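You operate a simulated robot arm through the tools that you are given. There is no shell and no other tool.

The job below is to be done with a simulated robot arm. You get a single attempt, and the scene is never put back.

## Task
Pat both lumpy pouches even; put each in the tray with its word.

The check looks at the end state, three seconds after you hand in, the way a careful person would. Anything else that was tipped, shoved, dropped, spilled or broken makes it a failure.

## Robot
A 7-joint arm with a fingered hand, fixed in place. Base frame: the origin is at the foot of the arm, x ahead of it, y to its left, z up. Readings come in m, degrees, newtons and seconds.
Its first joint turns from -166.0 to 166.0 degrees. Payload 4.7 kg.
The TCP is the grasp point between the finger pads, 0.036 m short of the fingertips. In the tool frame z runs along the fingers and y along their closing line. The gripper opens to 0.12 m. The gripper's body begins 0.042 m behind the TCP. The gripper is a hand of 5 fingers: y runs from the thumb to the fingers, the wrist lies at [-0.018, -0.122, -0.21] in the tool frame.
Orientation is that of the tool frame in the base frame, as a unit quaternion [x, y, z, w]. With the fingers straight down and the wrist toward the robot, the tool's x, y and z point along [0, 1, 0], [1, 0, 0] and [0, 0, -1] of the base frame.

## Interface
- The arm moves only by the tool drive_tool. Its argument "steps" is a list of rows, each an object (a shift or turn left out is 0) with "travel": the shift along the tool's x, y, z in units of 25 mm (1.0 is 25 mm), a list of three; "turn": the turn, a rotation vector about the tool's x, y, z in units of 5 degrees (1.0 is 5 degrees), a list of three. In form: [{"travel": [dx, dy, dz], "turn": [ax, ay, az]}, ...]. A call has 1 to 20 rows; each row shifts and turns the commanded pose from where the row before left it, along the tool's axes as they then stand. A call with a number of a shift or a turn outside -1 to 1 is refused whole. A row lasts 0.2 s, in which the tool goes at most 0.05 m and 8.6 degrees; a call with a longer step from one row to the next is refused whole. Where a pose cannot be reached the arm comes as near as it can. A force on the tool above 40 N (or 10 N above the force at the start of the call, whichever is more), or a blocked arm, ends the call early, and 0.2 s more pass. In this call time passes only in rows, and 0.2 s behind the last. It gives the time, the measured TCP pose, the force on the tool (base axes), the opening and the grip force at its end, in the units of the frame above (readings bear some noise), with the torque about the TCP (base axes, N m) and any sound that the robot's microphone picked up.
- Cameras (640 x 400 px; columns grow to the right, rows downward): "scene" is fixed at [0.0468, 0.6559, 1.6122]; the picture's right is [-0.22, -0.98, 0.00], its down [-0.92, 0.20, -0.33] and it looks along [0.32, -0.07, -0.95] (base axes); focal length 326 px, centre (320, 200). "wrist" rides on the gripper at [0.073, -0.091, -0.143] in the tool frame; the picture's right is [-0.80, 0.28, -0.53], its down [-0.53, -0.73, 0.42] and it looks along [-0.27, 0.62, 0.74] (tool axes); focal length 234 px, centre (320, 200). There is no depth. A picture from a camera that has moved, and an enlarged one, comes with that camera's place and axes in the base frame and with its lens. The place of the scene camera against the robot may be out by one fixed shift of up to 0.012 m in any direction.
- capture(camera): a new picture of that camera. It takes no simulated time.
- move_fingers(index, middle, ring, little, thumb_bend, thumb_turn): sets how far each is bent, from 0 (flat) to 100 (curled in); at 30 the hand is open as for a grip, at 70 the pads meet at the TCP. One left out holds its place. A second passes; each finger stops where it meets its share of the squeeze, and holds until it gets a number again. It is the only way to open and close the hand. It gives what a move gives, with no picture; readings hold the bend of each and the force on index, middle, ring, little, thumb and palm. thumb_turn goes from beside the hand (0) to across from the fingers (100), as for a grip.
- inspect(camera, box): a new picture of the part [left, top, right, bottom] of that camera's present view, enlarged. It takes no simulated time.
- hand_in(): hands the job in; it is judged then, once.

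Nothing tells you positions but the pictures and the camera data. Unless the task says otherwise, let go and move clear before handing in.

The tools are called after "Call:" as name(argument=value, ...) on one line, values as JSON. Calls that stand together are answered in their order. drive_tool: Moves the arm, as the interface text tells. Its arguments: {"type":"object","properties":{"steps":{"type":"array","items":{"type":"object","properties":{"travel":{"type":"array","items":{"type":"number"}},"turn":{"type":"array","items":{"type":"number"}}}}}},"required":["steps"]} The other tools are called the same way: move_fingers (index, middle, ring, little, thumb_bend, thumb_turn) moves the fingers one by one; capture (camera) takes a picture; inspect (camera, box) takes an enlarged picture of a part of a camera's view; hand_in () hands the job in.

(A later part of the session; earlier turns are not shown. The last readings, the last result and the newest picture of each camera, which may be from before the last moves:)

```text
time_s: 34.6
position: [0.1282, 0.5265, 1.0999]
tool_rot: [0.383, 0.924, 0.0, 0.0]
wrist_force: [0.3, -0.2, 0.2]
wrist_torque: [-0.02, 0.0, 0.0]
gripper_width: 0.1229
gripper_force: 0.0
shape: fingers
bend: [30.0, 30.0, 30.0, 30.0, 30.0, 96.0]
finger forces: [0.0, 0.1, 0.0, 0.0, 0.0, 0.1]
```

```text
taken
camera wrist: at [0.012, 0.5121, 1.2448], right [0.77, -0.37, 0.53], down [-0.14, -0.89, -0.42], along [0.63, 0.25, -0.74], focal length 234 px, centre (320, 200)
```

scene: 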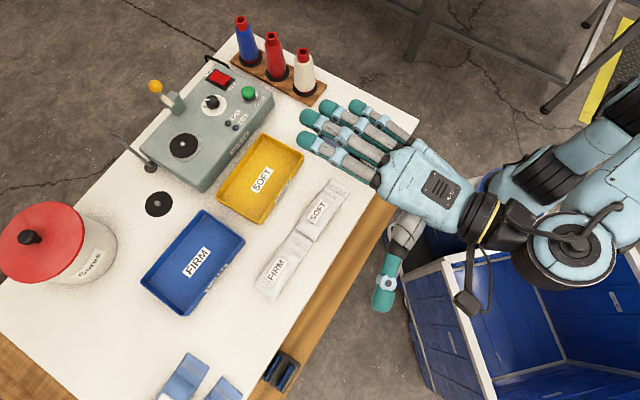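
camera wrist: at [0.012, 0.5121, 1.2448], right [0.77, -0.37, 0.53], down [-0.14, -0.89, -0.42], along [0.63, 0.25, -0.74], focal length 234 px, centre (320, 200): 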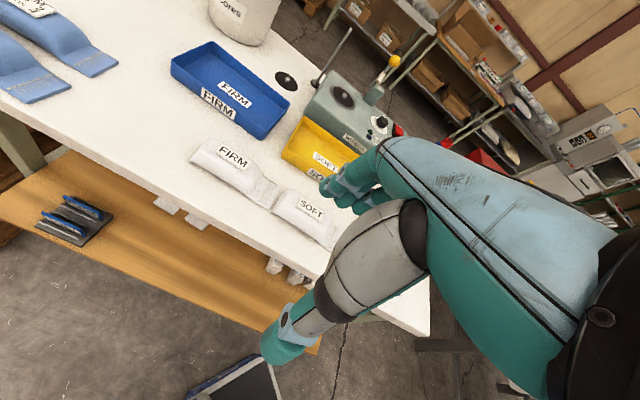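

Call:
inspect(camera="wrist", box=[180, 130, 350, 250])

Call:
inspect(camera="scene", box=[240, 165, 360, 305])

```text
3.33 times, centred on (265, 190) of wrist
camera zoom: at [0.012, 0.5121, 1.2448], right [0.77, -0.37, 0.53], down [-0.14, -0.89, -0.42], along [0.63, 0.25, -0.74], focal length 781 px, centre (503, 233)
```

zoom: 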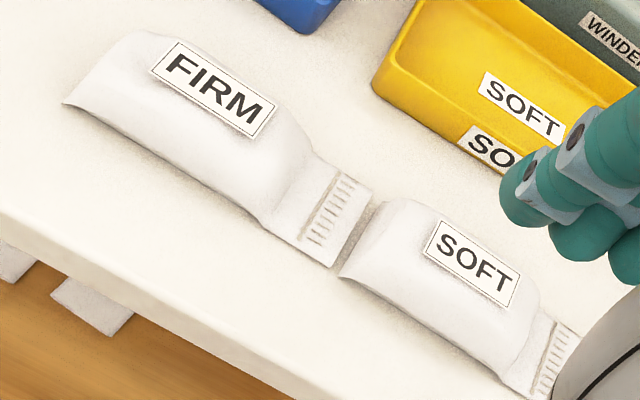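

```text
2.86 times, centred on (300, 235) of scene
camera zoom: at [0.0468, 0.6559, 1.6122], right [-0.22, -0.98, 0.0], down [-0.92, 0.2, -0.33], along [0.32, -0.07, -0.95], focal length 931 px, centre (377, 100)
```

zoom: 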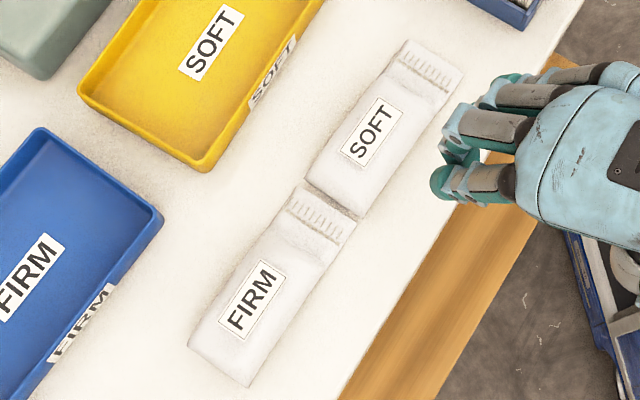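

Both white pouches now look as smooth as the blue samples. The FIRM pouch centre is near n = 0.618, e = 0.382 in table-aligned coordinates and its tray near n = 0.782, e = 0.480. I'll move above FIRM with the hand pre-shaped for a grip across its width.

Call:
drive_tool(steps=[{"travel": [0.677, 0.886, 0.571]}, {"travel": [0.677, 0.886, 0.571]}, {"travel": [0.677, 0.886, 0.571]}, {"travel": [0.677, 0.886, 0.571]}, {"travel": [0.677, 0.886, 0.571]}, {"travel": [0.677, 0.886, 0.571]}, {"travel": [0.677, 0.886, 0.571]}])

Call:
move_fingers(index=38, middle=38, ring=38, little=38, thumb_bend=38, thumb_turn=100)

Call:
capture(camera="wrist")

Call:
inspect(camera="scene", box=[200, 150, 400, 320])

```text
time_s: 36.2
position: [0.1525, 0.7199, 1.0064]
tool_rot: [0.382, 0.924, 0.002, -0.001]
wrist_force: [0.2, -0.1, 1.4]
wrist_torque: [-0.02, -0.01, -0.02]
gripper_width: 0.123
gripper_force: 0.0
shape: fingers
bend: [30.0, 30.0, 30.0, 30.0, 30.0, 96.0]
finger forces: [0.0, 0.1, 0.1, 0.1, 0.1, 0.1]
```

```text
time_s: 37.2
position: [0.1523, 0.7182, 1.0039]
tool_rot: [0.383, 0.924, 0.001, 0.0]
wrist_force: [-0.5, 0.6, -0.5]
wrist_torque: [0.03, -0.04, -0.03]
gripper_width: 0.0997
gripper_force: 0.0
shape: fingers
bend: [38.0, 38.0, 38.0, 38.0, 38.0, 98.0]
finger forces: [0.0, 0.1, 0.0, 0.1, 0.0, 0.0]
```

```text
taken
camera wrist: at [0.0361, 0.7055, 1.1483], right [0.77, -0.37, 0.53], down [-0.14, -0.89, -0.42], along [0.63, 0.25, -0.74], focal length 234 px, centre (320, 200)
```

wrist: 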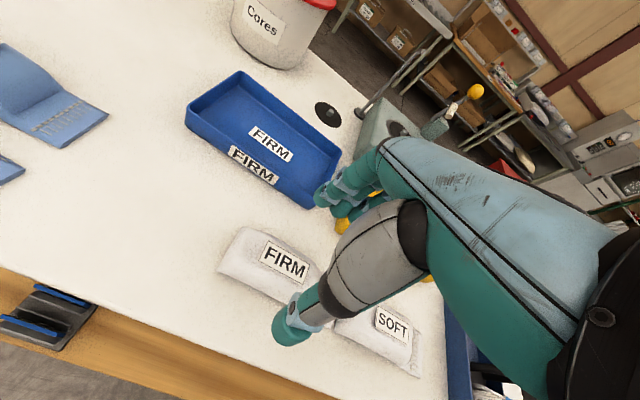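

```text
2.35 times, centred on (300, 235) of scene
camera zoom: at [0.0468, 0.6559, 1.6122], right [-0.22, -0.98, 0.0], down [-0.92, 0.2, -0.33], along [0.32, -0.07, -0.95], focal length 767 px, centre (367, 118)
```

zoom: 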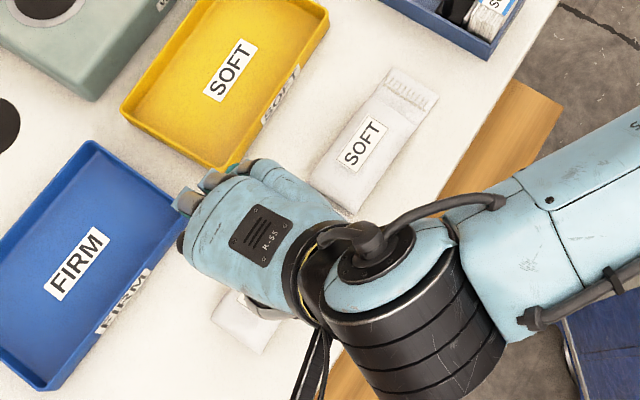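

The FIRM label sits right under the grasp point, about 5 mm forward. I'll nudge forward and lower so the fingertips pass either side of the pouch.

Call:
drive_tool(steps=[{"travel": [0, 0.07, 0.7]}, {"travel": [0, 0.06, 0.7]}, {"travel": [0, 0, 0.7]}, {"travel": [0, 0, 0.5]}])

Call:
capture(camera="wrist")

Call:
inspect(camera="scene", box=[200, 150, 400, 320])

```text
time_s: 38.2
position: [0.1567, 0.7207, 0.9368]
tool_rot: [0.382, 0.924, 0.0, 0.0]
wrist_force: [0.0, -1.6, 0.4]
wrist_torque: [-0.05, -0.03, 0.01]
gripper_width: 0.0996
gripper_force: 0.0
shape: fingers
bend: [38.0, 38.0, 38.0, 38.0, 38.0, 98.0]
finger forces: [0.0, 0.0, 0.0, 0.0, 0.0, 0.1]
```

```text
taken
camera wrist: at [0.0405, 0.7075, 1.0808], right [0.77, -0.37, 0.53], down [-0.14, -0.89, -0.42], along [0.63, 0.25, -0.74], focal length 234 px, centre (320, 200)
```

wrist: 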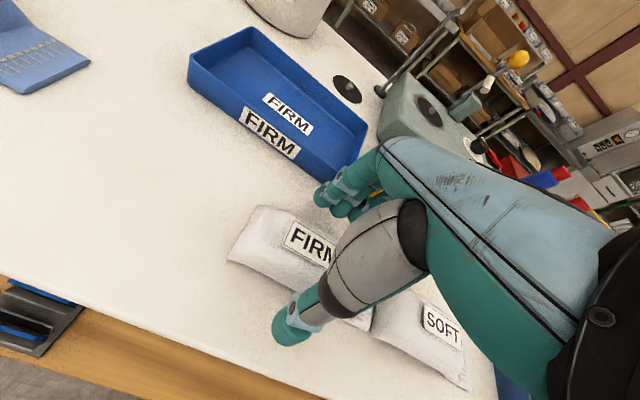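

```text
2.35 times, centred on (300, 235) of scene
camera zoom: at [0.0468, 0.6559, 1.6122], right [-0.22, -0.98, 0.0], down [-0.92, 0.2, -0.33], along [0.32, -0.07, -0.95], focal length 767 px, centre (367, 118)
```

zoom: 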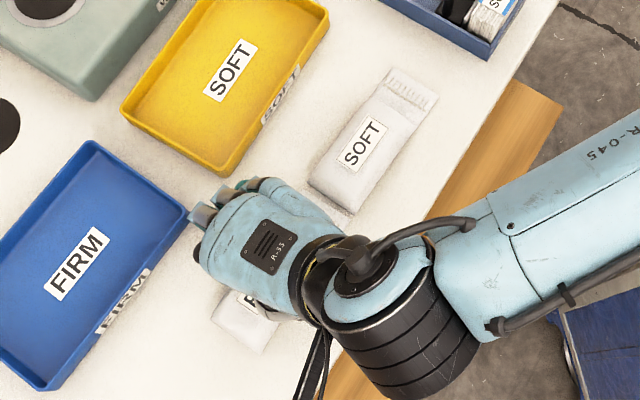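

The fingertips straddle the FIRM pouch at z 0.90 and are clear of the tray. I'll lower 12 mm more and then close gently.

Call:
drive_tool(steps=[{"travel": [0, 0, 0.16]}, {"travel": [0, 0, 0.16]}, {"travel": [0, 0, 0.16]}])

Call:
move_fingers(index=46, middle=46, ring=46, little=46, thumb_bend=46)

```text
time_s: 39.0
position: [0.1567, 0.7203, 0.9241]
tool_rot: [0.383, 0.924, 0.0, 0.0]
wrist_force: [1.1, -0.1, -0.3]
wrist_torque: [0.0, 0.0, 0.03]
gripper_width: 0.0994
gripper_force: 0.1
shape: fingers
bend: [38.0, 38.0, 38.0, 38.0, 38.0, 98.0]
finger forces: [0.0, 0.0, 0.0, 0.0, 0.0, 0.0]
```

```text
time_s: 40.0
position: [0.1567, 0.7215, 0.9242]
tool_rot: [0.383, 0.924, 0.001, 0.0]
wrist_force: [0.4, 0.4, 0.4]
wrist_torque: [-0.01, 0.0, -0.04]
gripper_width: 0.0755
gripper_force: 0.0
shape: fingers
bend: [46.0, 46.0, 46.0, 46.0, 46.0, 99.0]
finger forces: [0.0, 0.0, 0.0, 0.0, 0.0, 0.0]
```

The fingers are 75 mm apart with no contact yet. I'll close further in steps.

Call:
move_fingers(index=51, middle=51, ring=51, little=51, thumb_bend=51)

Call:
move_fingers(index=54, middle=54, ring=54, little=54, thumb_bend=54)

Call:
capture(camera="wrist")

```text
time_s: 41.0
position: [0.1565, 0.719, 0.9236]
tool_rot: [0.382, 0.924, 0.0, 0.0]
wrist_force: [0.4, -0.3, 0.2]
wrist_torque: [-0.03, 0.02, 0.01]
gripper_width: 0.0605
gripper_force: 0.2
shape: fingers
bend: [51.0, 51.0, 51.0, 51.0, 51.0, 100.0]
finger forces: [0.0, 0.1, 0.1, 0.1, 0.0, 0.0]
```

```text
time_s: 42.0
position: [0.1554, 0.7186, 0.9234]
tool_rot: [0.382, 0.924, 0.0, 0.0]
wrist_force: [0.1, 0.5, 0.2]
wrist_torque: [0.02, -0.03, -0.02]
gripper_width: 0.0578
gripper_force: 3.0
shape: fingers
bend: [52.0, 53.0, 53.0, 54.0, 51.0, 100.0]
finger forces: [1.5, 1.4, 0.7, 0.1, 3.1, 0.1]
```

```text
taken
camera wrist: at [0.0398, 0.7065, 1.0685], right [0.77, -0.37, 0.53], down [-0.14, -0.89, -0.42], along [0.63, 0.25, -0.74], focal length 234 px, centre (320, 200)
```

wrist: 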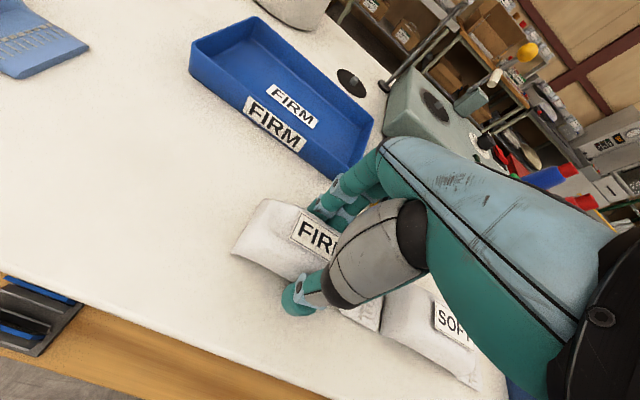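

The thumb and fingers touch both sides at 57.8 mm. I'll firm the grip slightly.

Call:
move_fingers(index=56, middle=56, ring=56, little=56, thumb_bend=56)

Call:
drive_tool(steps=[{"travel": [0, 0, -0.2]}, {"travel": [0, 0, -0.2]}])

Call:
capture(camera="wrist")

```text
time_s: 43.0
position: [0.1551, 0.72, 0.9247]
tool_rot: [0.382, 0.924, 0.0, 0.0]
wrist_force: [0.5, -0.3, 0.6]
wrist_torque: [0.0, -0.01, 0.02]
gripper_width: 0.0572
gripper_force: 5.8
shape: fingers
bend: [53.0, 54.0, 55.0, 56.0, 51.0, 100.0]
finger forces: [2.3, 2.1, 1.2, 0.0, 5.4, 0.1]
```

```text
time_s: 43.6
position: [0.1567, 0.7205, 0.9344]
tool_rot: [0.383, 0.924, 0.001, 0.0]
wrist_force: [-0.2, 0.0, -0.6]
wrist_torque: [0.01, 0.0, -0.01]
gripper_width: 0.0571
gripper_force: 5.6
shape: fingers
bend: [53.0, 54.0, 55.0, 56.0, 51.0, 100.0]
finger forces: [2.2, 2.1, 1.0, 0.0, 5.4, 0.1]
```

```text
taken
camera wrist: at [0.04, 0.7064, 1.0779], right [0.77, -0.37, 0.53], down [-0.14, -0.89, -0.42], along [0.63, 0.25, -0.74], focal length 234 px, centre (320, 200)
```

wrist: 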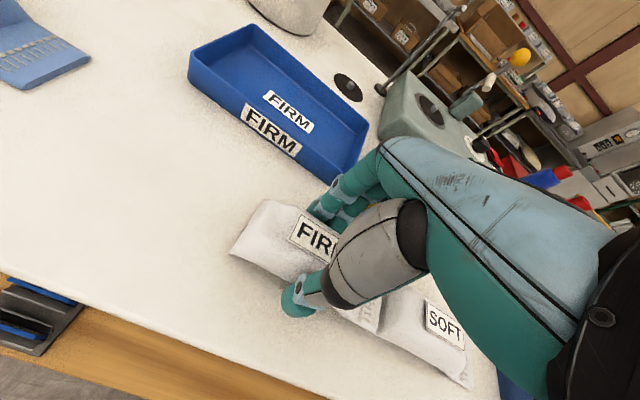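

The pouch appears to rise with the hand. I'll lift higher and check.

Call:
drive_tool(steps=[{"travel": [0, 0, -0.5]}, {"travel": [0, 0, -0.5]}, {"travel": [0, 0, -0.6]}, {"travel": [0, 0, -0.6]}, {"travel": [0, 0, -0.6]}])

Call:
capture(camera="wrist")

Call:
inspect(camera="scene", box=[200, 150, 400, 320])

```text
time_s: 44.8
position: [0.1559, 0.7198, 1.005]
tool_rot: [0.383, 0.924, 0.0, -0.001]
wrist_force: [0.1, -0.8, 0.0]
wrist_torque: [-0.03, -0.01, -0.01]
gripper_width: 0.0572
gripper_force: 5.4
shape: fingers
bend: [53.0, 54.0, 55.0, 56.0, 51.0, 100.0]
finger forces: [2.2, 2.0, 1.1, 0.1, 5.5, 0.0]
```

```text
taken
camera wrist: at [0.0402, 0.7067, 1.1486], right [0.77, -0.37, 0.53], down [-0.14, -0.89, -0.42], along [0.63, 0.25, -0.74], focal length 234 px, centre (320, 200)
```

wrist: 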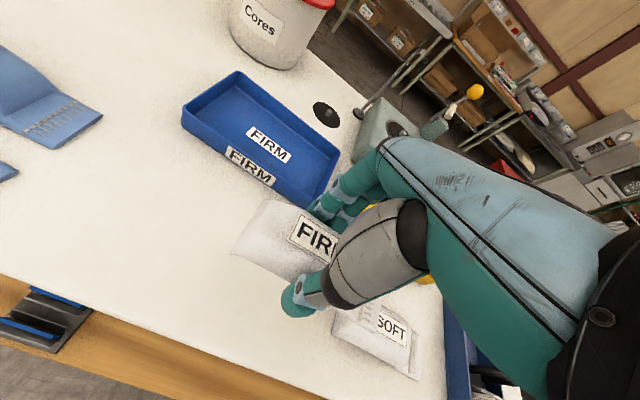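

```text
2.35 times, centred on (300, 235) of scene
camera zoom: at [0.0468, 0.6559, 1.6122], right [-0.22, -0.98, 0.0], down [-0.92, 0.2, -0.33], along [0.32, -0.07, -0.95], focal length 767 px, centre (367, 118)
```

zoom: 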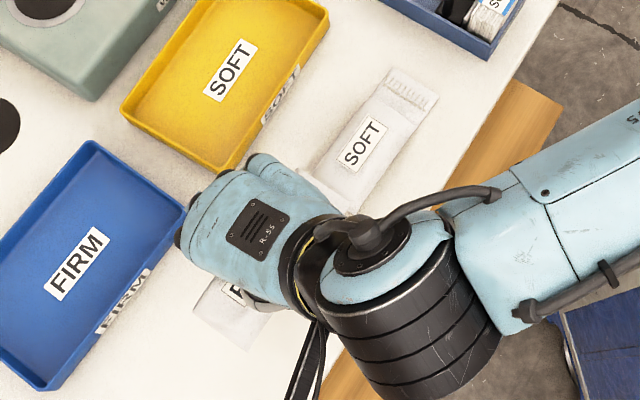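

FIRM hangs level and steady in the grip, well above tray height. I'll carry it over to the blue FIRM tray.

Call:
drive_tool(steps=[{"travel": [0.569, 0.937, 0]}, {"travel": [0.569, 0.937, 0]}, {"travel": [0.569, 0.937, 0]}, {"travel": [0.569, 0.937, 0]}, {"travel": [0.569, 0.937, 0]}, {"travel": [0.569, 0.937, 0]}, {"travel": [0.569, 0.937, 0]}])

Call:
capture(camera="wrist")

Call:
inspect(camera="scene", box=[120, 150, 340, 330])

```text
time_s: 46.4
position: [0.2017, 0.9063, 1.0034]
tool_rot: [0.383, 0.924, -0.001, -0.001]
wrist_force: [-1.1, -0.4, 0.5]
wrist_torque: [0.02, 0.01, -0.02]
gripper_width: 0.0573
gripper_force: 5.0
shape: fingers
bend: [53.0, 54.0, 55.0, 56.0, 51.0, 100.0]
finger forces: [2.2, 2.0, 1.2, 0.1, 5.4, 0.0]
```

```text
taken
camera wrist: at [0.0861, 0.8933, 1.1479], right [0.77, -0.37, 0.53], down [-0.14, -0.89, -0.42], along [0.63, 0.25, -0.74], focal length 234 px, centre (320, 200)
```

wrist: 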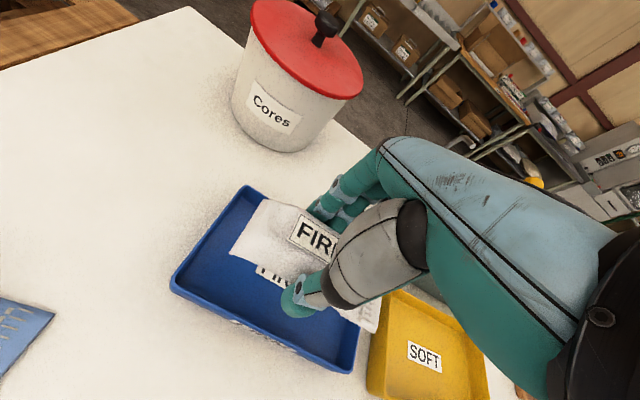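

```text
2.22 times, centred on (230, 240) of scene
camera zoom: at [0.0468, 0.6559, 1.6122], right [-0.22, -0.98, 0.0], down [-0.92, 0.2, -0.33], along [0.32, -0.07, -0.95], focal length 724 px, centre (520, 111)
```

zoom: 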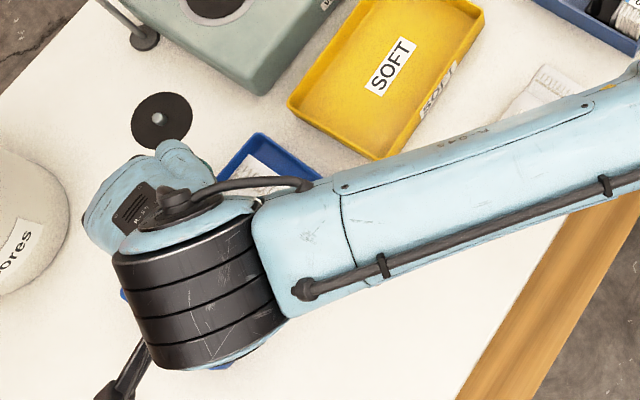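

FIRM is centred over the blue tray. The tray is narrow for fingers plus pouch, so I'll lower until the fingertips are just at rim height with the pouch already inside the walls.

Call:
drive_tool(steps=[{"travel": [0, 0.12, 0.6]}, {"travel": [0, 0, 0.6]}, {"travel": [0, 0, 0.6]}, {"travel": [0, 0, 0.4]}])

Call:
capture(camera="wrist")

Call:
inspect(camera="wrist", box=[160, 150, 400, 350])

```text
time_s: 47.4
position: [0.2039, 0.9099, 0.9485]
tool_rot: [0.382, 0.924, 0.0, -0.001]
wrist_force: [0.0, 0.1, -0.6]
wrist_torque: [-0.02, 0.03, -0.01]
gripper_width: 0.0572
gripper_force: 5.1
shape: fingers
bend: [53.0, 54.0, 55.0, 56.0, 51.0, 100.0]
finger forces: [2.2, 2.0, 1.1, 0.0, 5.4, 0.0]
```

```text
taken
camera wrist: at [0.0872, 0.8948, 1.0935], right [0.77, -0.37, 0.53], down [-0.14, -0.89, -0.42], along [0.63, 0.25, -0.74], focal length 234 px, centre (320, 200)
```

wrist: 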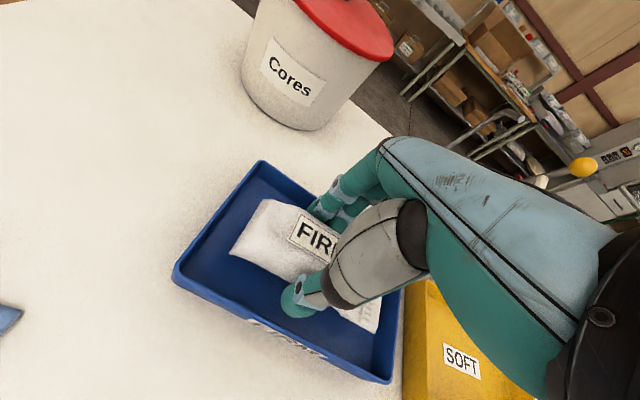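

```text
2.00 times, centred on (280, 250) of wrist
camera zoom: at [0.0872, 0.8948, 1.0935], right [0.77, -0.37, 0.53], down [-0.14, -0.89, -0.42], along [0.63, 0.25, -0.74], focal length 468 px, centre (400, 100)
```

zoom: 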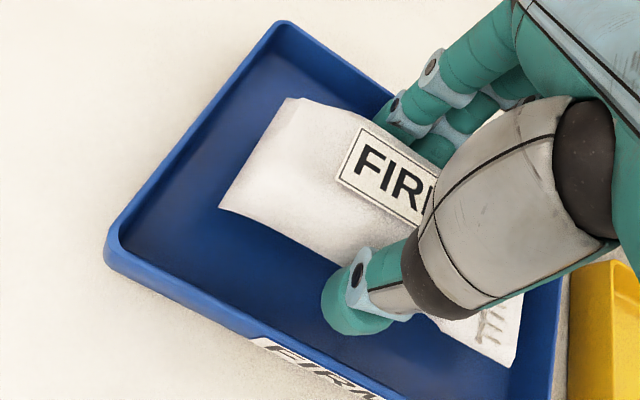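

There looks to be room between the thumb and the front wall. I'll go 10 mm lower to shorten the drop and check again.

Call:
drive_tool(steps=[{"travel": [0, 0, 0.2]}, {"travel": [0, 0, 0.2]}])

Call:
inspect(camera="wrist", box=[160, 150, 400, 350])

```text
time_s: 48.0
position: [0.2038, 0.909, 0.9384]
tool_rot: [0.383, 0.924, 0.0, 0.0]
wrist_force: [-0.1, -0.3, -0.2]
wrist_torque: [0.03, 0.0, -0.01]
gripper_width: 0.0569
gripper_force: 5.0
shape: fingers
bend: [53.0, 54.0, 55.0, 56.0, 51.0, 100.0]
finger forces: [2.3, 2.0, 1.1, 0.1, 5.4, 0.0]
```

```text
2.00 times, centred on (280, 250) of wrist
camera zoom: at [0.0872, 0.8952, 1.0832], right [0.77, -0.37, 0.53], down [-0.14, -0.89, -0.42], along [0.63, 0.25, -0.74], focal length 468 px, centre (400, 100)
```

zoom: 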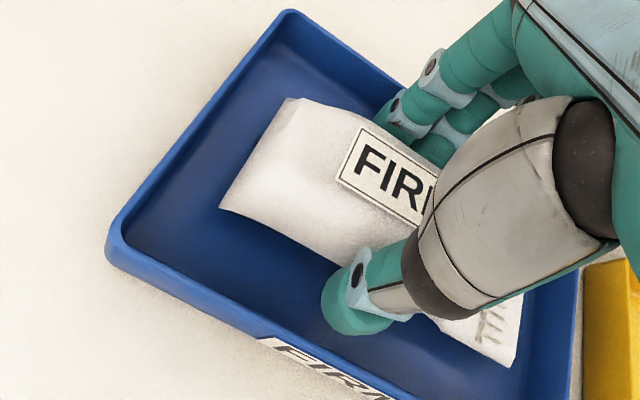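

There is still clear space all round. I'll lower another 6 mm so the pouch nearly touches the tray floor.

Call:
drive_tool(steps=[{"travel": [0, 0, 0.12]}, {"travel": [0, 0, 0.12]}])

Call:
inspect(camera="wrist", box=[160, 150, 400, 350])

```text
time_s: 48.6
position: [0.2032, 0.9091, 0.9332]
tool_rot: [0.383, 0.924, 0.0, 0.0]
wrist_force: [0.0, 0.0, 0.0]
wrist_torque: [-0.03, -0.01, -0.03]
gripper_width: 0.0573
gripper_force: 5.2
shape: fingers
bend: [53.0, 54.0, 55.0, 56.0, 51.0, 100.0]
finger forces: [2.2, 2.0, 1.0, 0.2, 5.4, 0.0]
```

```text
2.00 times, centred on (280, 250) of wrist
camera zoom: at [0.0867, 0.8948, 1.0766], right [0.77, -0.37, 0.53], down [-0.14, -0.89, -0.42], along [0.63, 0.25, -0.74], focal length 468 px, centre (400, 100)
```

zoom: 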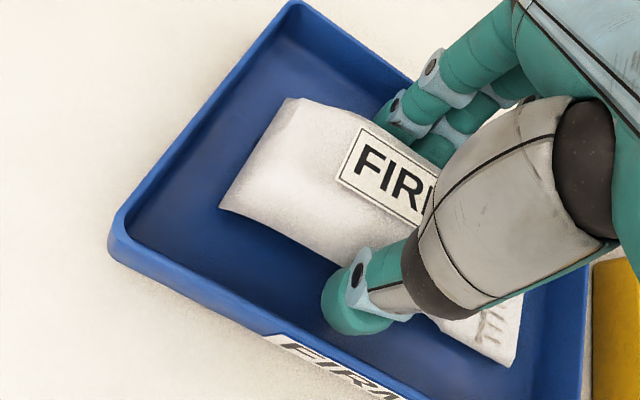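

The pouch bottom is just above the tray floor. I'll open by a few millimetres only.

Call:
move_fingers(index=50, middle=50, ring=50, little=50, thumb_bend=48.5)

Call:
inspect(camera="wrist", box=[160, 150, 400, 350])

```text
time_s: 49.6
position: [0.2027, 0.909, 0.9343]
tool_rot: [0.383, 0.924, 0.001, 0.0]
wrist_force: [0.0, 0.0, 0.1]
wrist_torque: [0.03, -0.01, -0.01]
gripper_width: 0.0655
gripper_force: 0.1
shape: fingers
bend: [50.0, 51.0, 50.0, 50.0, 48.0, 100.0]
finger forces: [0.0, 0.7, 0.1, 0.1, 0.0, 0.0]
```

```text
2.00 times, centred on (280, 250) of wrist
camera zoom: at [0.0867, 0.8948, 1.0769], right [0.77, -0.37, 0.53], down [-0.14, -0.89, -0.42], along [0.63, 0.25, -0.74], focal length 468 px, centre (400, 100)
```

zoom: 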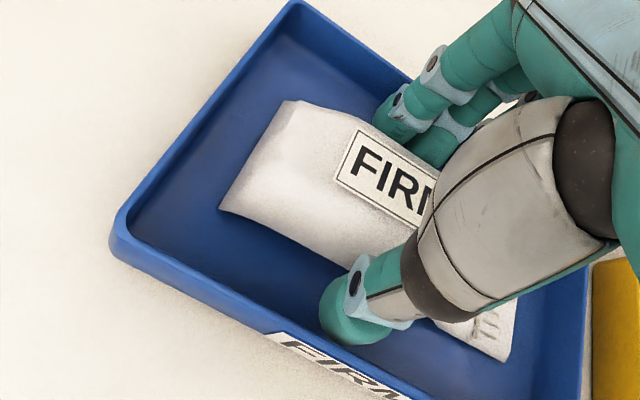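

The pouch has settled on the tray floor, with only a trace of force left on the middle finger. I'll open slightly more and then rise straight up slowly.

Call:
move_fingers(index=48.5, middle=48.5, ring=48.5, little=48.5, thumb_bend=48)

Call:
drive_tool(steps=[{"travel": [0, 0, -0.2]}, {"travel": [0, 0, -0.2]}, {"travel": [0, 0, -0.2]}])

Call:
inspect(camera="wrist", box=[160, 150, 400, 350])

```text
time_s: 50.6
position: [0.2021, 0.9082, 0.9319]
tool_rot: [0.383, 0.924, 0.0, 0.0]
wrist_force: [-0.5, 0.4, 0.9]
wrist_torque: [0.0, -0.01, -0.02]
gripper_width: 0.0686
gripper_force: 0.5
shape: fingers
bend: [48.0, 48.0, 48.0, 48.0, 48.0, 100.0]
finger forces: [0.1, 0.3, 0.0, 0.0, 0.0, 0.1]
```

```text
time_s: 51.4
position: [0.2041, 0.9085, 0.9486]
tool_rot: [0.382, 0.924, 0.0, 0.0]
wrist_force: [-0.4, -1.1, -0.9]
wrist_torque: [-0.04, -0.03, 0.0]
gripper_width: 0.0682
gripper_force: 0.0
shape: fingers
bend: [48.0, 48.0, 48.0, 48.0, 48.0, 100.0]
finger forces: [0.1, 0.0, 0.0, 0.0, 0.1, 0.1]
```

```text
2.00 times, centred on (280, 250) of wrist
camera zoom: at [0.0874, 0.8945, 1.0919], right [0.77, -0.37, 0.53], down [-0.14, -0.89, -0.42], along [0.63, 0.25, -0.74], focal length 468 px, centre (400, 100)
```

zoom: 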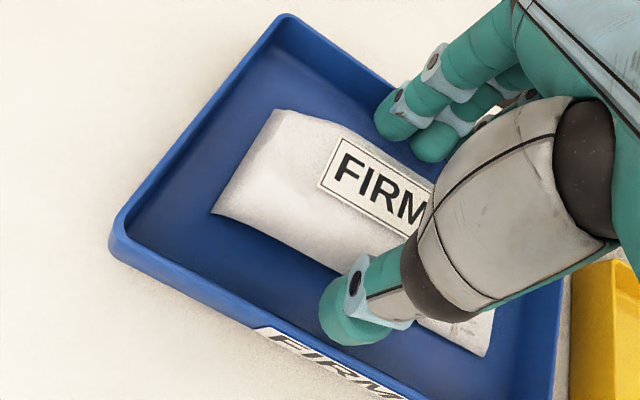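

FIRM lies flat in the blue tray and the fingers are free. I'll rise and go above the SOFT pouch.

Call:
drive_tool(steps=[{"travel": [0, 0, -0.9]}, {"travel": [0, 0, -0.9]}, {"travel": [0, 0, -0.9]}, {"travel": [-0.92, -0.636, 0]}, {"travel": [-0.92, -0.636, 0]}, {"travel": [-0.92, -0.636, 0]}, {"travel": [-0.92, -0.636, 0]}, {"travel": [-0.92, -0.636, 0]}, {"travel": [-0.92, -0.636, 0]}, {"travel": [-0.92, -0.636, 0]}, {"travel": [-0.92, -0.636, 0]}, {"travel": [-0.92, -0.636, 0]}, {"travel": [-0.92, -0.636, 0]}, {"travel": [-0.92, -0.636, 0]}])

Call:
move_fingers(index=38, middle=38, ring=38, little=38, thumb_bend=38)

Call:
capture(camera="wrist")

Call:
inspect(camera="scene", box=[120, 120, 400, 330])

```text
time_s: 54.4
position: [0.2603, 0.6071, 1.017]
tool_rot: [0.383, 0.924, 0.001, 0.0]
wrist_force: [0.5, -0.3, -0.8]
wrist_torque: [-0.01, 0.0, 0.01]
gripper_width: 0.0688
gripper_force: 0.1
shape: fingers
bend: [48.0, 48.0, 48.0, 48.0, 48.0, 100.0]
finger forces: [0.1, 0.0, 0.0, 0.0, 0.0, 0.0]
```

```text
time_s: 55.4
position: [0.2593, 0.6067, 1.0163]
tool_rot: [0.383, 0.924, 0.0, 0.0]
wrist_force: [-0.1, 0.7, 0.3]
wrist_torque: [0.01, 0.0, 0.02]
gripper_width: 0.0982
gripper_force: 0.0
shape: fingers
bend: [38.0, 38.0, 38.0, 38.0, 38.0, 99.0]
finger forces: [0.0, 0.1, 0.0, 0.0, 0.0, 0.0]
```

```text
taken
camera wrist: at [0.1438, 0.5944, 1.1605], right [0.77, -0.37, 0.53], down [-0.14, -0.89, -0.42], along [0.63, 0.25, -0.74], focal length 234 px, centre (320, 200)
```

wrist: 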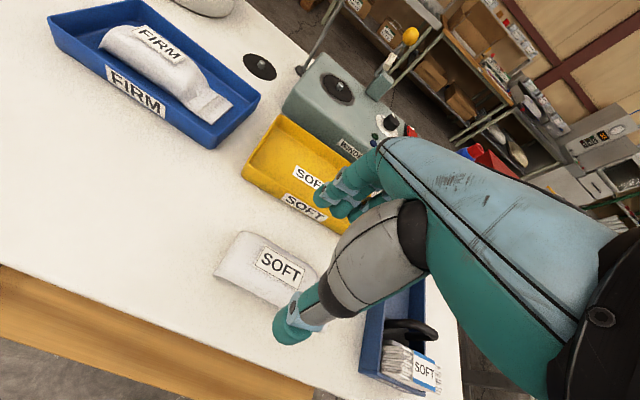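

```text
1.90 times, centred on (260, 225) of scene
camera zoom: at [0.0468, 0.6559, 1.6122], right [-0.22, -0.98, 0.0], down [-0.92, 0.2, -0.33], along [0.32, -0.07, -0.95], focal length 621 px, centre (434, 152)
```

zoom: 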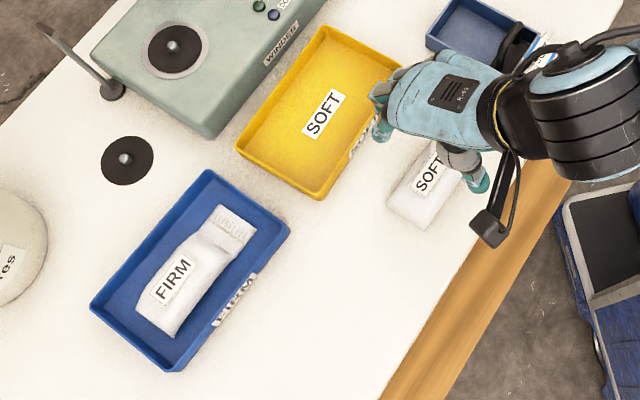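

FIRM sits inside its tray, and the SOFT label is right beneath the grasp point. I'll check FIRM's smoothness before going on.

Call:
inspect(camera="wrist", box=[40, 0, 270, 150])

Call:
inspect(camera="scene", box=[155, 200, 255, 320])

Call:
inspect(camera="wrist", box=[200, 210, 340, 330])

```text
2.67 times, centred on (155, 75) of wrist
camera zoom: at [0.1438, 0.5944, 1.1605], right [0.77, -0.37, 0.53], down [-0.14, -0.89, -0.42], along [0.63, 0.25, -0.74], focal length 624 px, centre (760, 533)
```

zoom: 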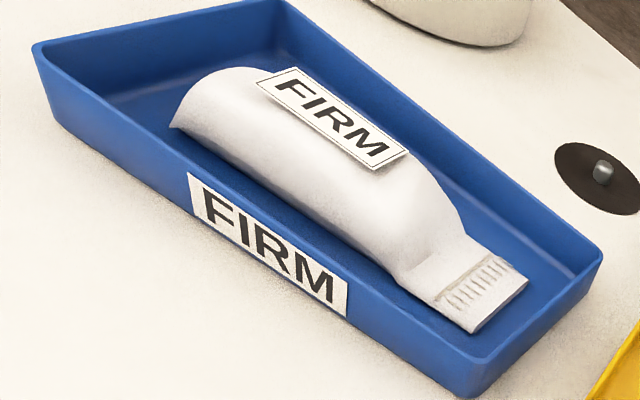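

```text
3.33 times, centred on (205, 260) of scene
camera zoom: at [0.0468, 0.6559, 1.6122], right [-0.22, -0.98, 0.0], down [-0.92, 0.2, -0.33], along [0.32, -0.07, -0.95], focal length 1086 px, centre (703, 0)
```

zoom: 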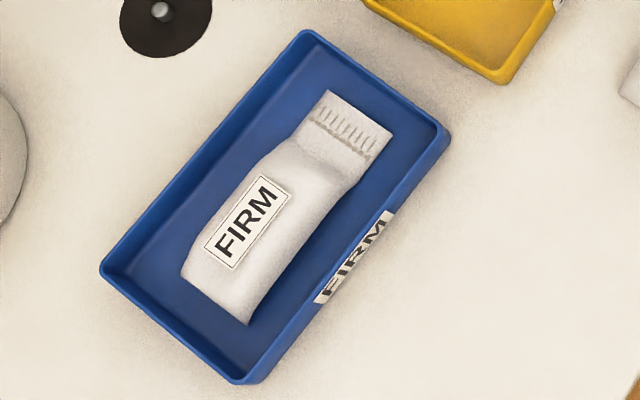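

```text
3.33 times, centred on (270, 270) of wrist
camera zoom: at [0.1438, 0.5944, 1.1605], right [0.77, -0.37, 0.53], down [-0.14, -0.89, -0.42], along [0.63, 0.25, -0.74], focal length 781 px, centre (487, -33)
```

zoom: 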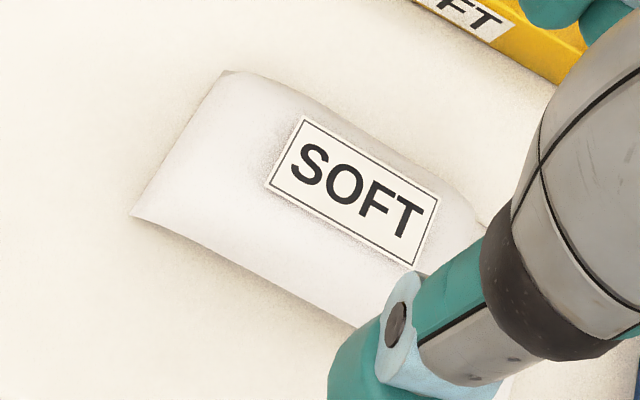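

FIRM looks evenly domed and smooth in its tray, with no grip marks. I'll lower over SOFT, gripping a little higher than before.

Call:
drive_tool(steps=[{"travel": [0, 0.05, 0.8]}, {"travel": [0, 0.03, 0.8]}, {"travel": [0, 0, 0.8]}, {"travel": [0, 0, 0.6]}, {"travel": [0, 0, 0.4]}])

Call:
move_fingers(index=48, middle=48, ring=48, little=48, thumb_bend=48)

Call:
move_fingers(index=52, middle=52, ring=52, little=52, thumb_bend=52)

Call:
capture(camera="wrist")

```text
time_s: 56.6
position: [0.26, 0.6069, 0.931]
tool_rot: [0.383, 0.924, 0.0, 0.0]
wrist_force: [-0.1, -0.1, 0.5]
wrist_torque: [0.0, -0.01, -0.04]
gripper_width: 0.0985
gripper_force: 0.0
shape: fingers
bend: [38.0, 38.0, 38.0, 38.0, 38.0, 99.0]
finger forces: [0.0, 0.0, 0.0, 0.0, 0.0, 0.0]
```

```text
time_s: 57.6
position: [0.26, 0.6074, 0.9312]
tool_rot: [0.383, 0.924, 0.0, 0.0]
wrist_force: [0.6, -0.8, 0.1]
wrist_torque: [0.03, 0.03, 0.01]
gripper_width: 0.0693
gripper_force: 0.1
shape: fingers
bend: [48.0, 48.0, 48.0, 48.0, 48.0, 100.0]
finger forces: [0.0, 0.1, 0.1, 0.0, 0.1, 0.0]
```

```text
time_s: 58.6
position: [0.259, 0.6074, 0.9316]
tool_rot: [0.383, 0.924, 0.0, 0.0]
wrist_force: [0.1, 1.2, -0.1]
wrist_torque: [0.01, -0.03, 0.02]
gripper_width: 0.0587
gripper_force: 0.8
shape: fingers
bend: [51.0, 52.0, 52.0, 52.0, 51.0, 100.0]
finger forces: [0.3, 0.0, 0.0, 0.0, 0.4, 0.0]
```

```text
taken
camera wrist: at [0.1435, 0.5938, 1.0747], right [0.77, -0.37, 0.53], down [-0.14, -0.89, -0.42], along [0.63, 0.25, -0.74], focal length 234 px, centre (320, 200)
```

wrist: 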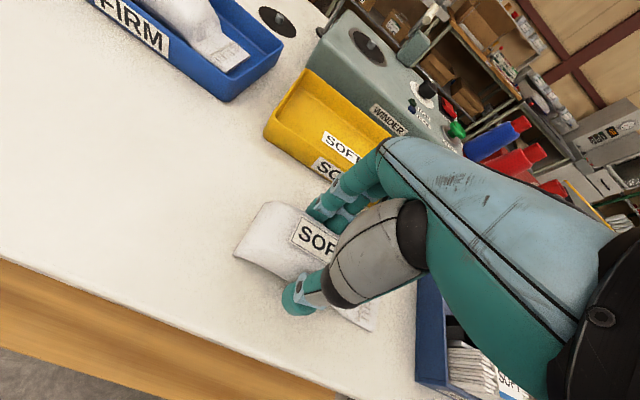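

The fingers are just touching SOFT. I'll firm up gently and test the lift.

Call:
move_fingers(index=55, middle=55, ring=55, little=55, thumb_bend=55)

Call:
drive_tool(steps=[{"travel": [0, 0, -0.2]}, {"travel": [0, 0, -0.2]}, {"travel": [0, 0, -0.4]}])

Call:
capture(camera="wrist")

```text
time_s: 59.6
position: [0.2595, 0.6071, 0.9305]
tool_rot: [0.382, 0.924, 0.0, -0.001]
wrist_force: [0.8, -0.4, -0.4]
wrist_torque: [0.01, 0.0, -0.05]
gripper_width: 0.0563
gripper_force: 3.2
shape: fingers
bend: [53.0, 54.0, 54.0, 55.0, 52.0, 100.0]
finger forces: [1.7, 1.5, 0.6, 0.0, 3.6, 0.0]
```

```text
time_s: 60.4
position: [0.2602, 0.6079, 0.9499]
tool_rot: [0.382, 0.924, 0.0, 0.0]
wrist_force: [0.5, 0.2, 0.2]
wrist_torque: [0.03, -0.01, -0.01]
gripper_width: 0.0562
gripper_force: 3.5
shape: fingers
bend: [53.0, 54.0, 54.0, 55.0, 52.0, 100.0]
finger forces: [1.7, 1.3, 0.4, 0.1, 3.6, 0.1]
```

```text
taken
camera wrist: at [0.1436, 0.5947, 1.0947], right [0.77, -0.37, 0.53], down [-0.14, -0.89, -0.42], along [0.63, 0.25, -0.74], focal length 234 px, centre (320, 200)
```

wrist: 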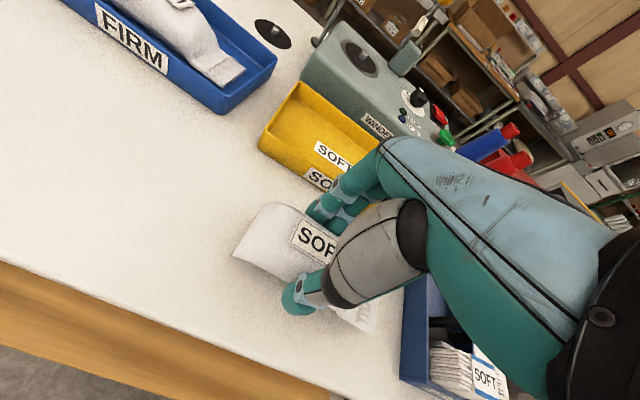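

SOFT lifts cleanly. I'll raise it above rim height and carry it forward over the yellow tray.

Call:
drive_tool(steps=[{"travel": [0, 0, -0.6]}, {"travel": [0, 0, -0.7]}, {"travel": [0, 0, -0.8]}, {"travel": [0.094, 0.891, 0]}, {"travel": [0.094, 0.891, 0]}, {"travel": [0.094, 0.891, 0]}, {"travel": [0.094, 0.891, 0]}, {"travel": [0.094, 0.891, 0]}, {"travel": [0.094, 0.891, 0]}, {"travel": [0.094, 0.891, 0]}])

Call:
capture(camera="wrist")

Call:
inspect(camera="scene", box=[120, 100, 400, 310])

```text
time_s: 62.6
position: [0.3598, 0.728, 1.0024]
tool_rot: [0.384, 0.923, 0.0, 0.001]
wrist_force: [-0.3, -0.3, 0.7]
wrist_torque: [0.0, -0.01, -0.01]
gripper_width: 0.0564
gripper_force: 4.2
shape: fingers
bend: [53.0, 54.0, 54.0, 55.0, 52.0, 100.0]
finger forces: [1.7, 1.4, 0.5, 0.0, 3.5, 0.0]
```

```text
taken
camera wrist: at [0.2425, 0.7148, 1.1466], right [0.77, -0.37, 0.53], down [-0.14, -0.89, -0.43], along [0.63, 0.25, -0.74], focal length 234 px, centre (320, 200)
```

wrist: 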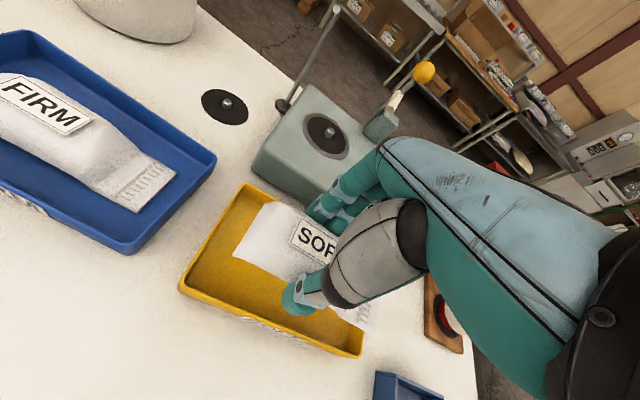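

```text
1.90 times, centred on (260, 205) of scene
camera zoom: at [0.0468, 0.6559, 1.6122], right [-0.22, -0.98, 0.0], down [-0.92, 0.2, -0.33], along [0.32, -0.07, -0.95], focal length 621 px, centre (434, 190)
```

zoom: 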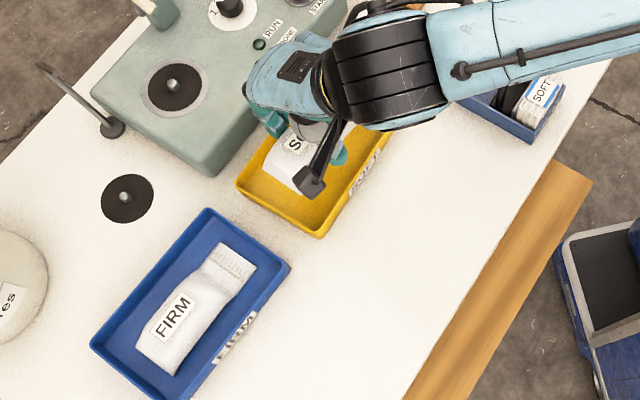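

SOFT is over the yellow tray with several centimetres to spare from the winder. I'll correct slightly to centre it, then lower to rim height.

Call:
drive_tool(steps=[{"travel": [-0.1, 0.2, 0]}, {"travel": [-0.1, 0.2, 0]}, {"travel": [0, 0, 0.6]}, {"travel": [0, 0, 0.6]}, {"travel": [0, 0, 0.5]}, {"travel": [0, 0, 0.4]}])

Call:
inspect(camera="wrist", box=[160, 150, 400, 350])

```text
time_s: 64.0
position: [0.3693, 0.7314, 0.9507]
tool_rot: [0.382, 0.924, 0.0, 0.0]
wrist_force: [-0.5, 0.0, -0.4]
wrist_torque: [-0.01, -0.01, 0.0]
gripper_width: 0.0562
gripper_force: 3.2
shape: fingers
bend: [53.0, 54.0, 54.0, 55.0, 52.0, 100.0]
finger forces: [1.7, 1.3, 0.5, 0.1, 3.6, 0.0]
```

```text
2.00 times, centred on (280, 250) of wrist
camera zoom: at [0.2525, 0.7188, 1.0948], right [0.77, -0.37, 0.53], down [-0.14, -0.89, -0.42], along [0.63, 0.25, -0.74], focal length 468 px, centre (400, 100)
```

zoom: 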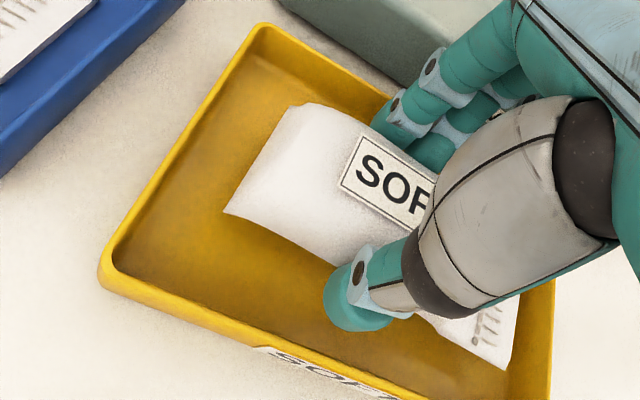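

The picture matches the good FIRM placement, with room around the thumb and fingers. I'll lower the last 12 mm.

Call:
drive_tool(steps=[{"travel": [0, 0, 0.16]}, {"travel": [0, 0, 0.16]}, {"travel": [0, 0, 0.14]}])

Call:
inspect(camera="wrist", box=[160, 150, 400, 350])

```text
time_s: 64.8
position: [0.3691, 0.7321, 0.9386]
tool_rot: [0.382, 0.924, 0.0, 0.0]
wrist_force: [0.1, 0.6, 0.4]
wrist_torque: [0.02, -0.01, 0.05]
gripper_width: 0.0565
gripper_force: 3.7
shape: fingers
bend: [53.0, 54.0, 54.0, 55.0, 52.0, 100.0]
finger forces: [1.6, 1.4, 0.7, 0.0, 3.7, 0.1]
```

```text
2.00 times, centred on (280, 250) of wrist
camera zoom: at [0.2529, 0.7191, 1.0825], right [0.77, -0.37, 0.53], down [-0.14, -0.89, -0.42], along [0.63, 0.25, -0.74], focal length 468 px, centre (400, 100)
```

zoom: 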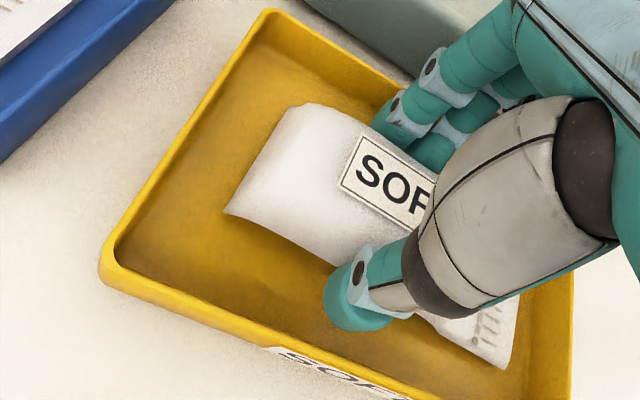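

SOFT hovers a few millimetres above the yellow tray's floor. I'll open slightly in two small steps to let it settle.

Call:
move_fingers(index=50, middle=50, ring=50, little=50, thumb_bend=49)

Call:
move_fingers(index=48.5, middle=48.5, ring=48.5, little=48.5, thumb_bend=48)

Call:
inspect(camera="wrist", box=[160, 150, 400, 350])

```text
time_s: 65.8
position: [0.3689, 0.7323, 0.9394]
tool_rot: [0.383, 0.924, 0.001, 0.001]
wrist_force: [0.2, 0.2, 0.0]
wrist_torque: [-0.01, 0.0, 0.03]
gripper_width: 0.0638
gripper_force: 0.0
shape: fingers
bend: [50.0, 50.0, 50.0, 50.0, 49.0, 100.0]
finger forces: [0.1, 0.0, 0.0, 0.1, 0.0, 0.0]
```

```text
time_s: 66.8
position: [0.3694, 0.7329, 0.9377]
tool_rot: [0.383, 0.924, 0.0, 0.0]
wrist_force: [-0.7, 0.6, -0.2]
wrist_torque: [-0.03, -0.01, 0.02]
gripper_width: 0.0685
gripper_force: 0.0
shape: fingers
bend: [48.0, 48.0, 48.0, 48.0, 48.0, 100.0]
finger forces: [0.1, 0.1, 0.1, 0.0, 0.0, 0.1]
```

```text
2.00 times, centred on (280, 250) of wrist
camera zoom: at [0.2529, 0.7192, 1.0828], right [0.77, -0.37, 0.53], down [-0.14, -0.89, -0.42], along [0.63, 0.25, -0.74], focal length 468 px, centre (400, 100)
```

zoom: 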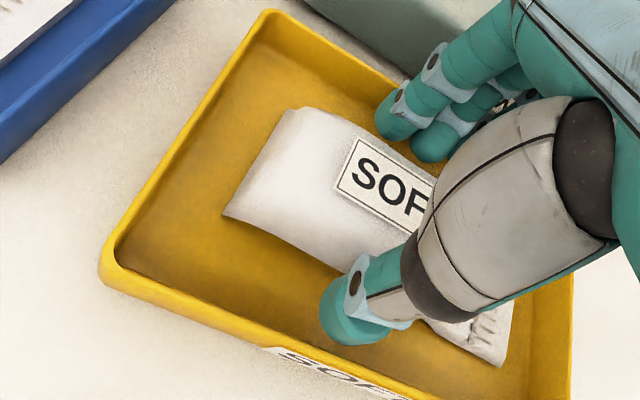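

SOFT rests in the yellow tray and the fingers carry no force. I'll rise straight up and move back clear, then check both pouches.

Call:
drive_tool(steps=[{"travel": [0, 0, -0.3]}, {"travel": [0, 0, -0.3]}, {"travel": [0, 0, -0.6]}, {"travel": [0, 0, -0.9]}, {"travel": [0, 0, -0.9]}, {"travel": [0, 0, -0.9]}, {"travel": [0, 0, -0.9]}, {"travel": [-0.5, -0.95, 0]}, {"travel": [-0.5, -0.95, 0]}, {"travel": [-0.5, -0.95, 0]}, {"travel": [-0.5, -0.95, 0]}, {"travel": [-0.5, -0.95, 0]}, {"travel": [-0.5, -0.95, 0]}, {"travel": [-0.5, -0.95, 0]}, {"travel": [-0.5, -0.95, 0]}, {"travel": [-0.5, -0.95, 0]}, {"travel": [-0.5, -0.95, 0]}])

Call:
capture(camera="wrist")

Call:
capture(camera="scene")

Call:
inspect(camera="wrist", box=[60, 20, 330, 220])

Call:
inspect(camera="scene", box=[130, 120, 320, 330])

```text
time_s: 70.4
position: [0.2895, 0.477, 1.0583]
tool_rot: [0.384, 0.923, -0.001, 0.0]
wrist_force: [0.0, 0.6, -0.6]
wrist_torque: [0.0, 0.0, -0.05]
gripper_width: 0.0686
gripper_force: 0.0
shape: fingers
bend: [48.0, 48.0, 48.0, 48.0, 48.0, 100.0]
finger forces: [0.0, 0.1, 0.1, 0.1, 0.1, 0.1]
```

```text
taken
camera wrist: at [0.1738, 0.4624, 1.2028], right [0.77, -0.37, 0.53], down [-0.14, -0.89, -0.42], along [0.63, 0.25, -0.74], focal length 234 px, centre (320, 200)
```

wrist: 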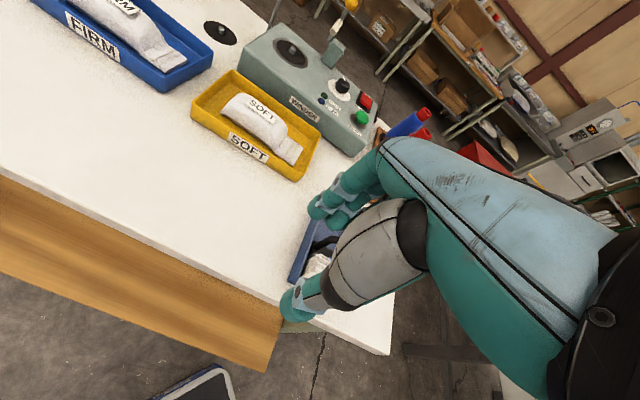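

```text
taken
```

scene: 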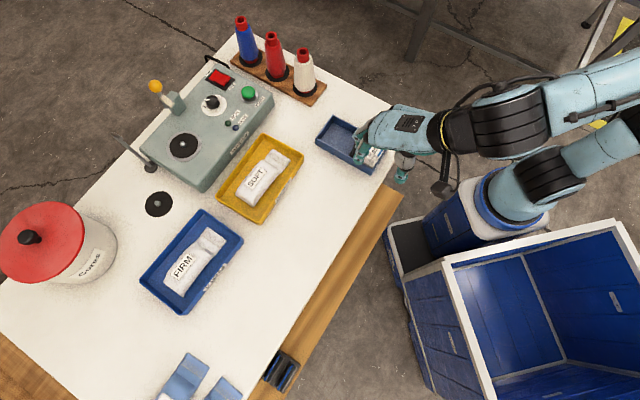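

```text
2.00 times, centred on (195, 120) of wrist
camera zoom: at [0.1738, 0.4624, 1.2028], right [0.77, -0.37, 0.53], down [-0.14, -0.89, -0.42], along [0.63, 0.25, -0.74], focal length 468 px, centre (570, 360)
```

zoom: 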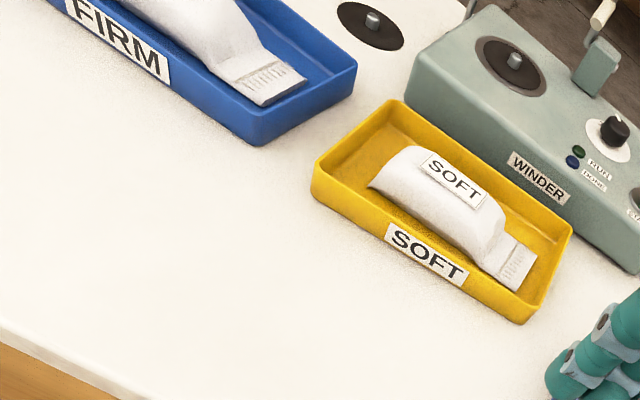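

```text
1.90 times, centred on (225, 225) of scene
camera zoom: at [0.0468, 0.6559, 1.6122], right [-0.22, -0.98, 0.0], down [-0.92, 0.2, -0.33], along [0.32, -0.07, -0.95], focal length 621 px, centre (501, 152)
```

zoom: 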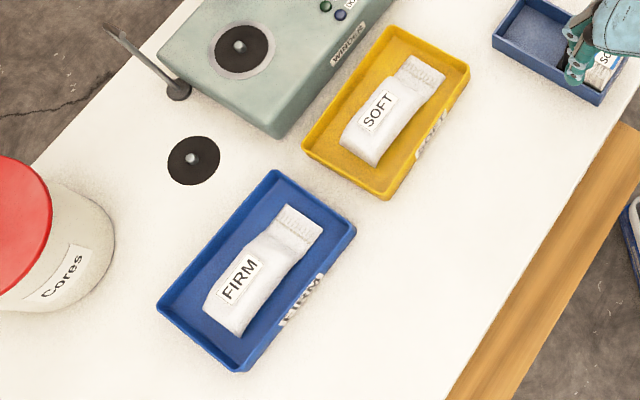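

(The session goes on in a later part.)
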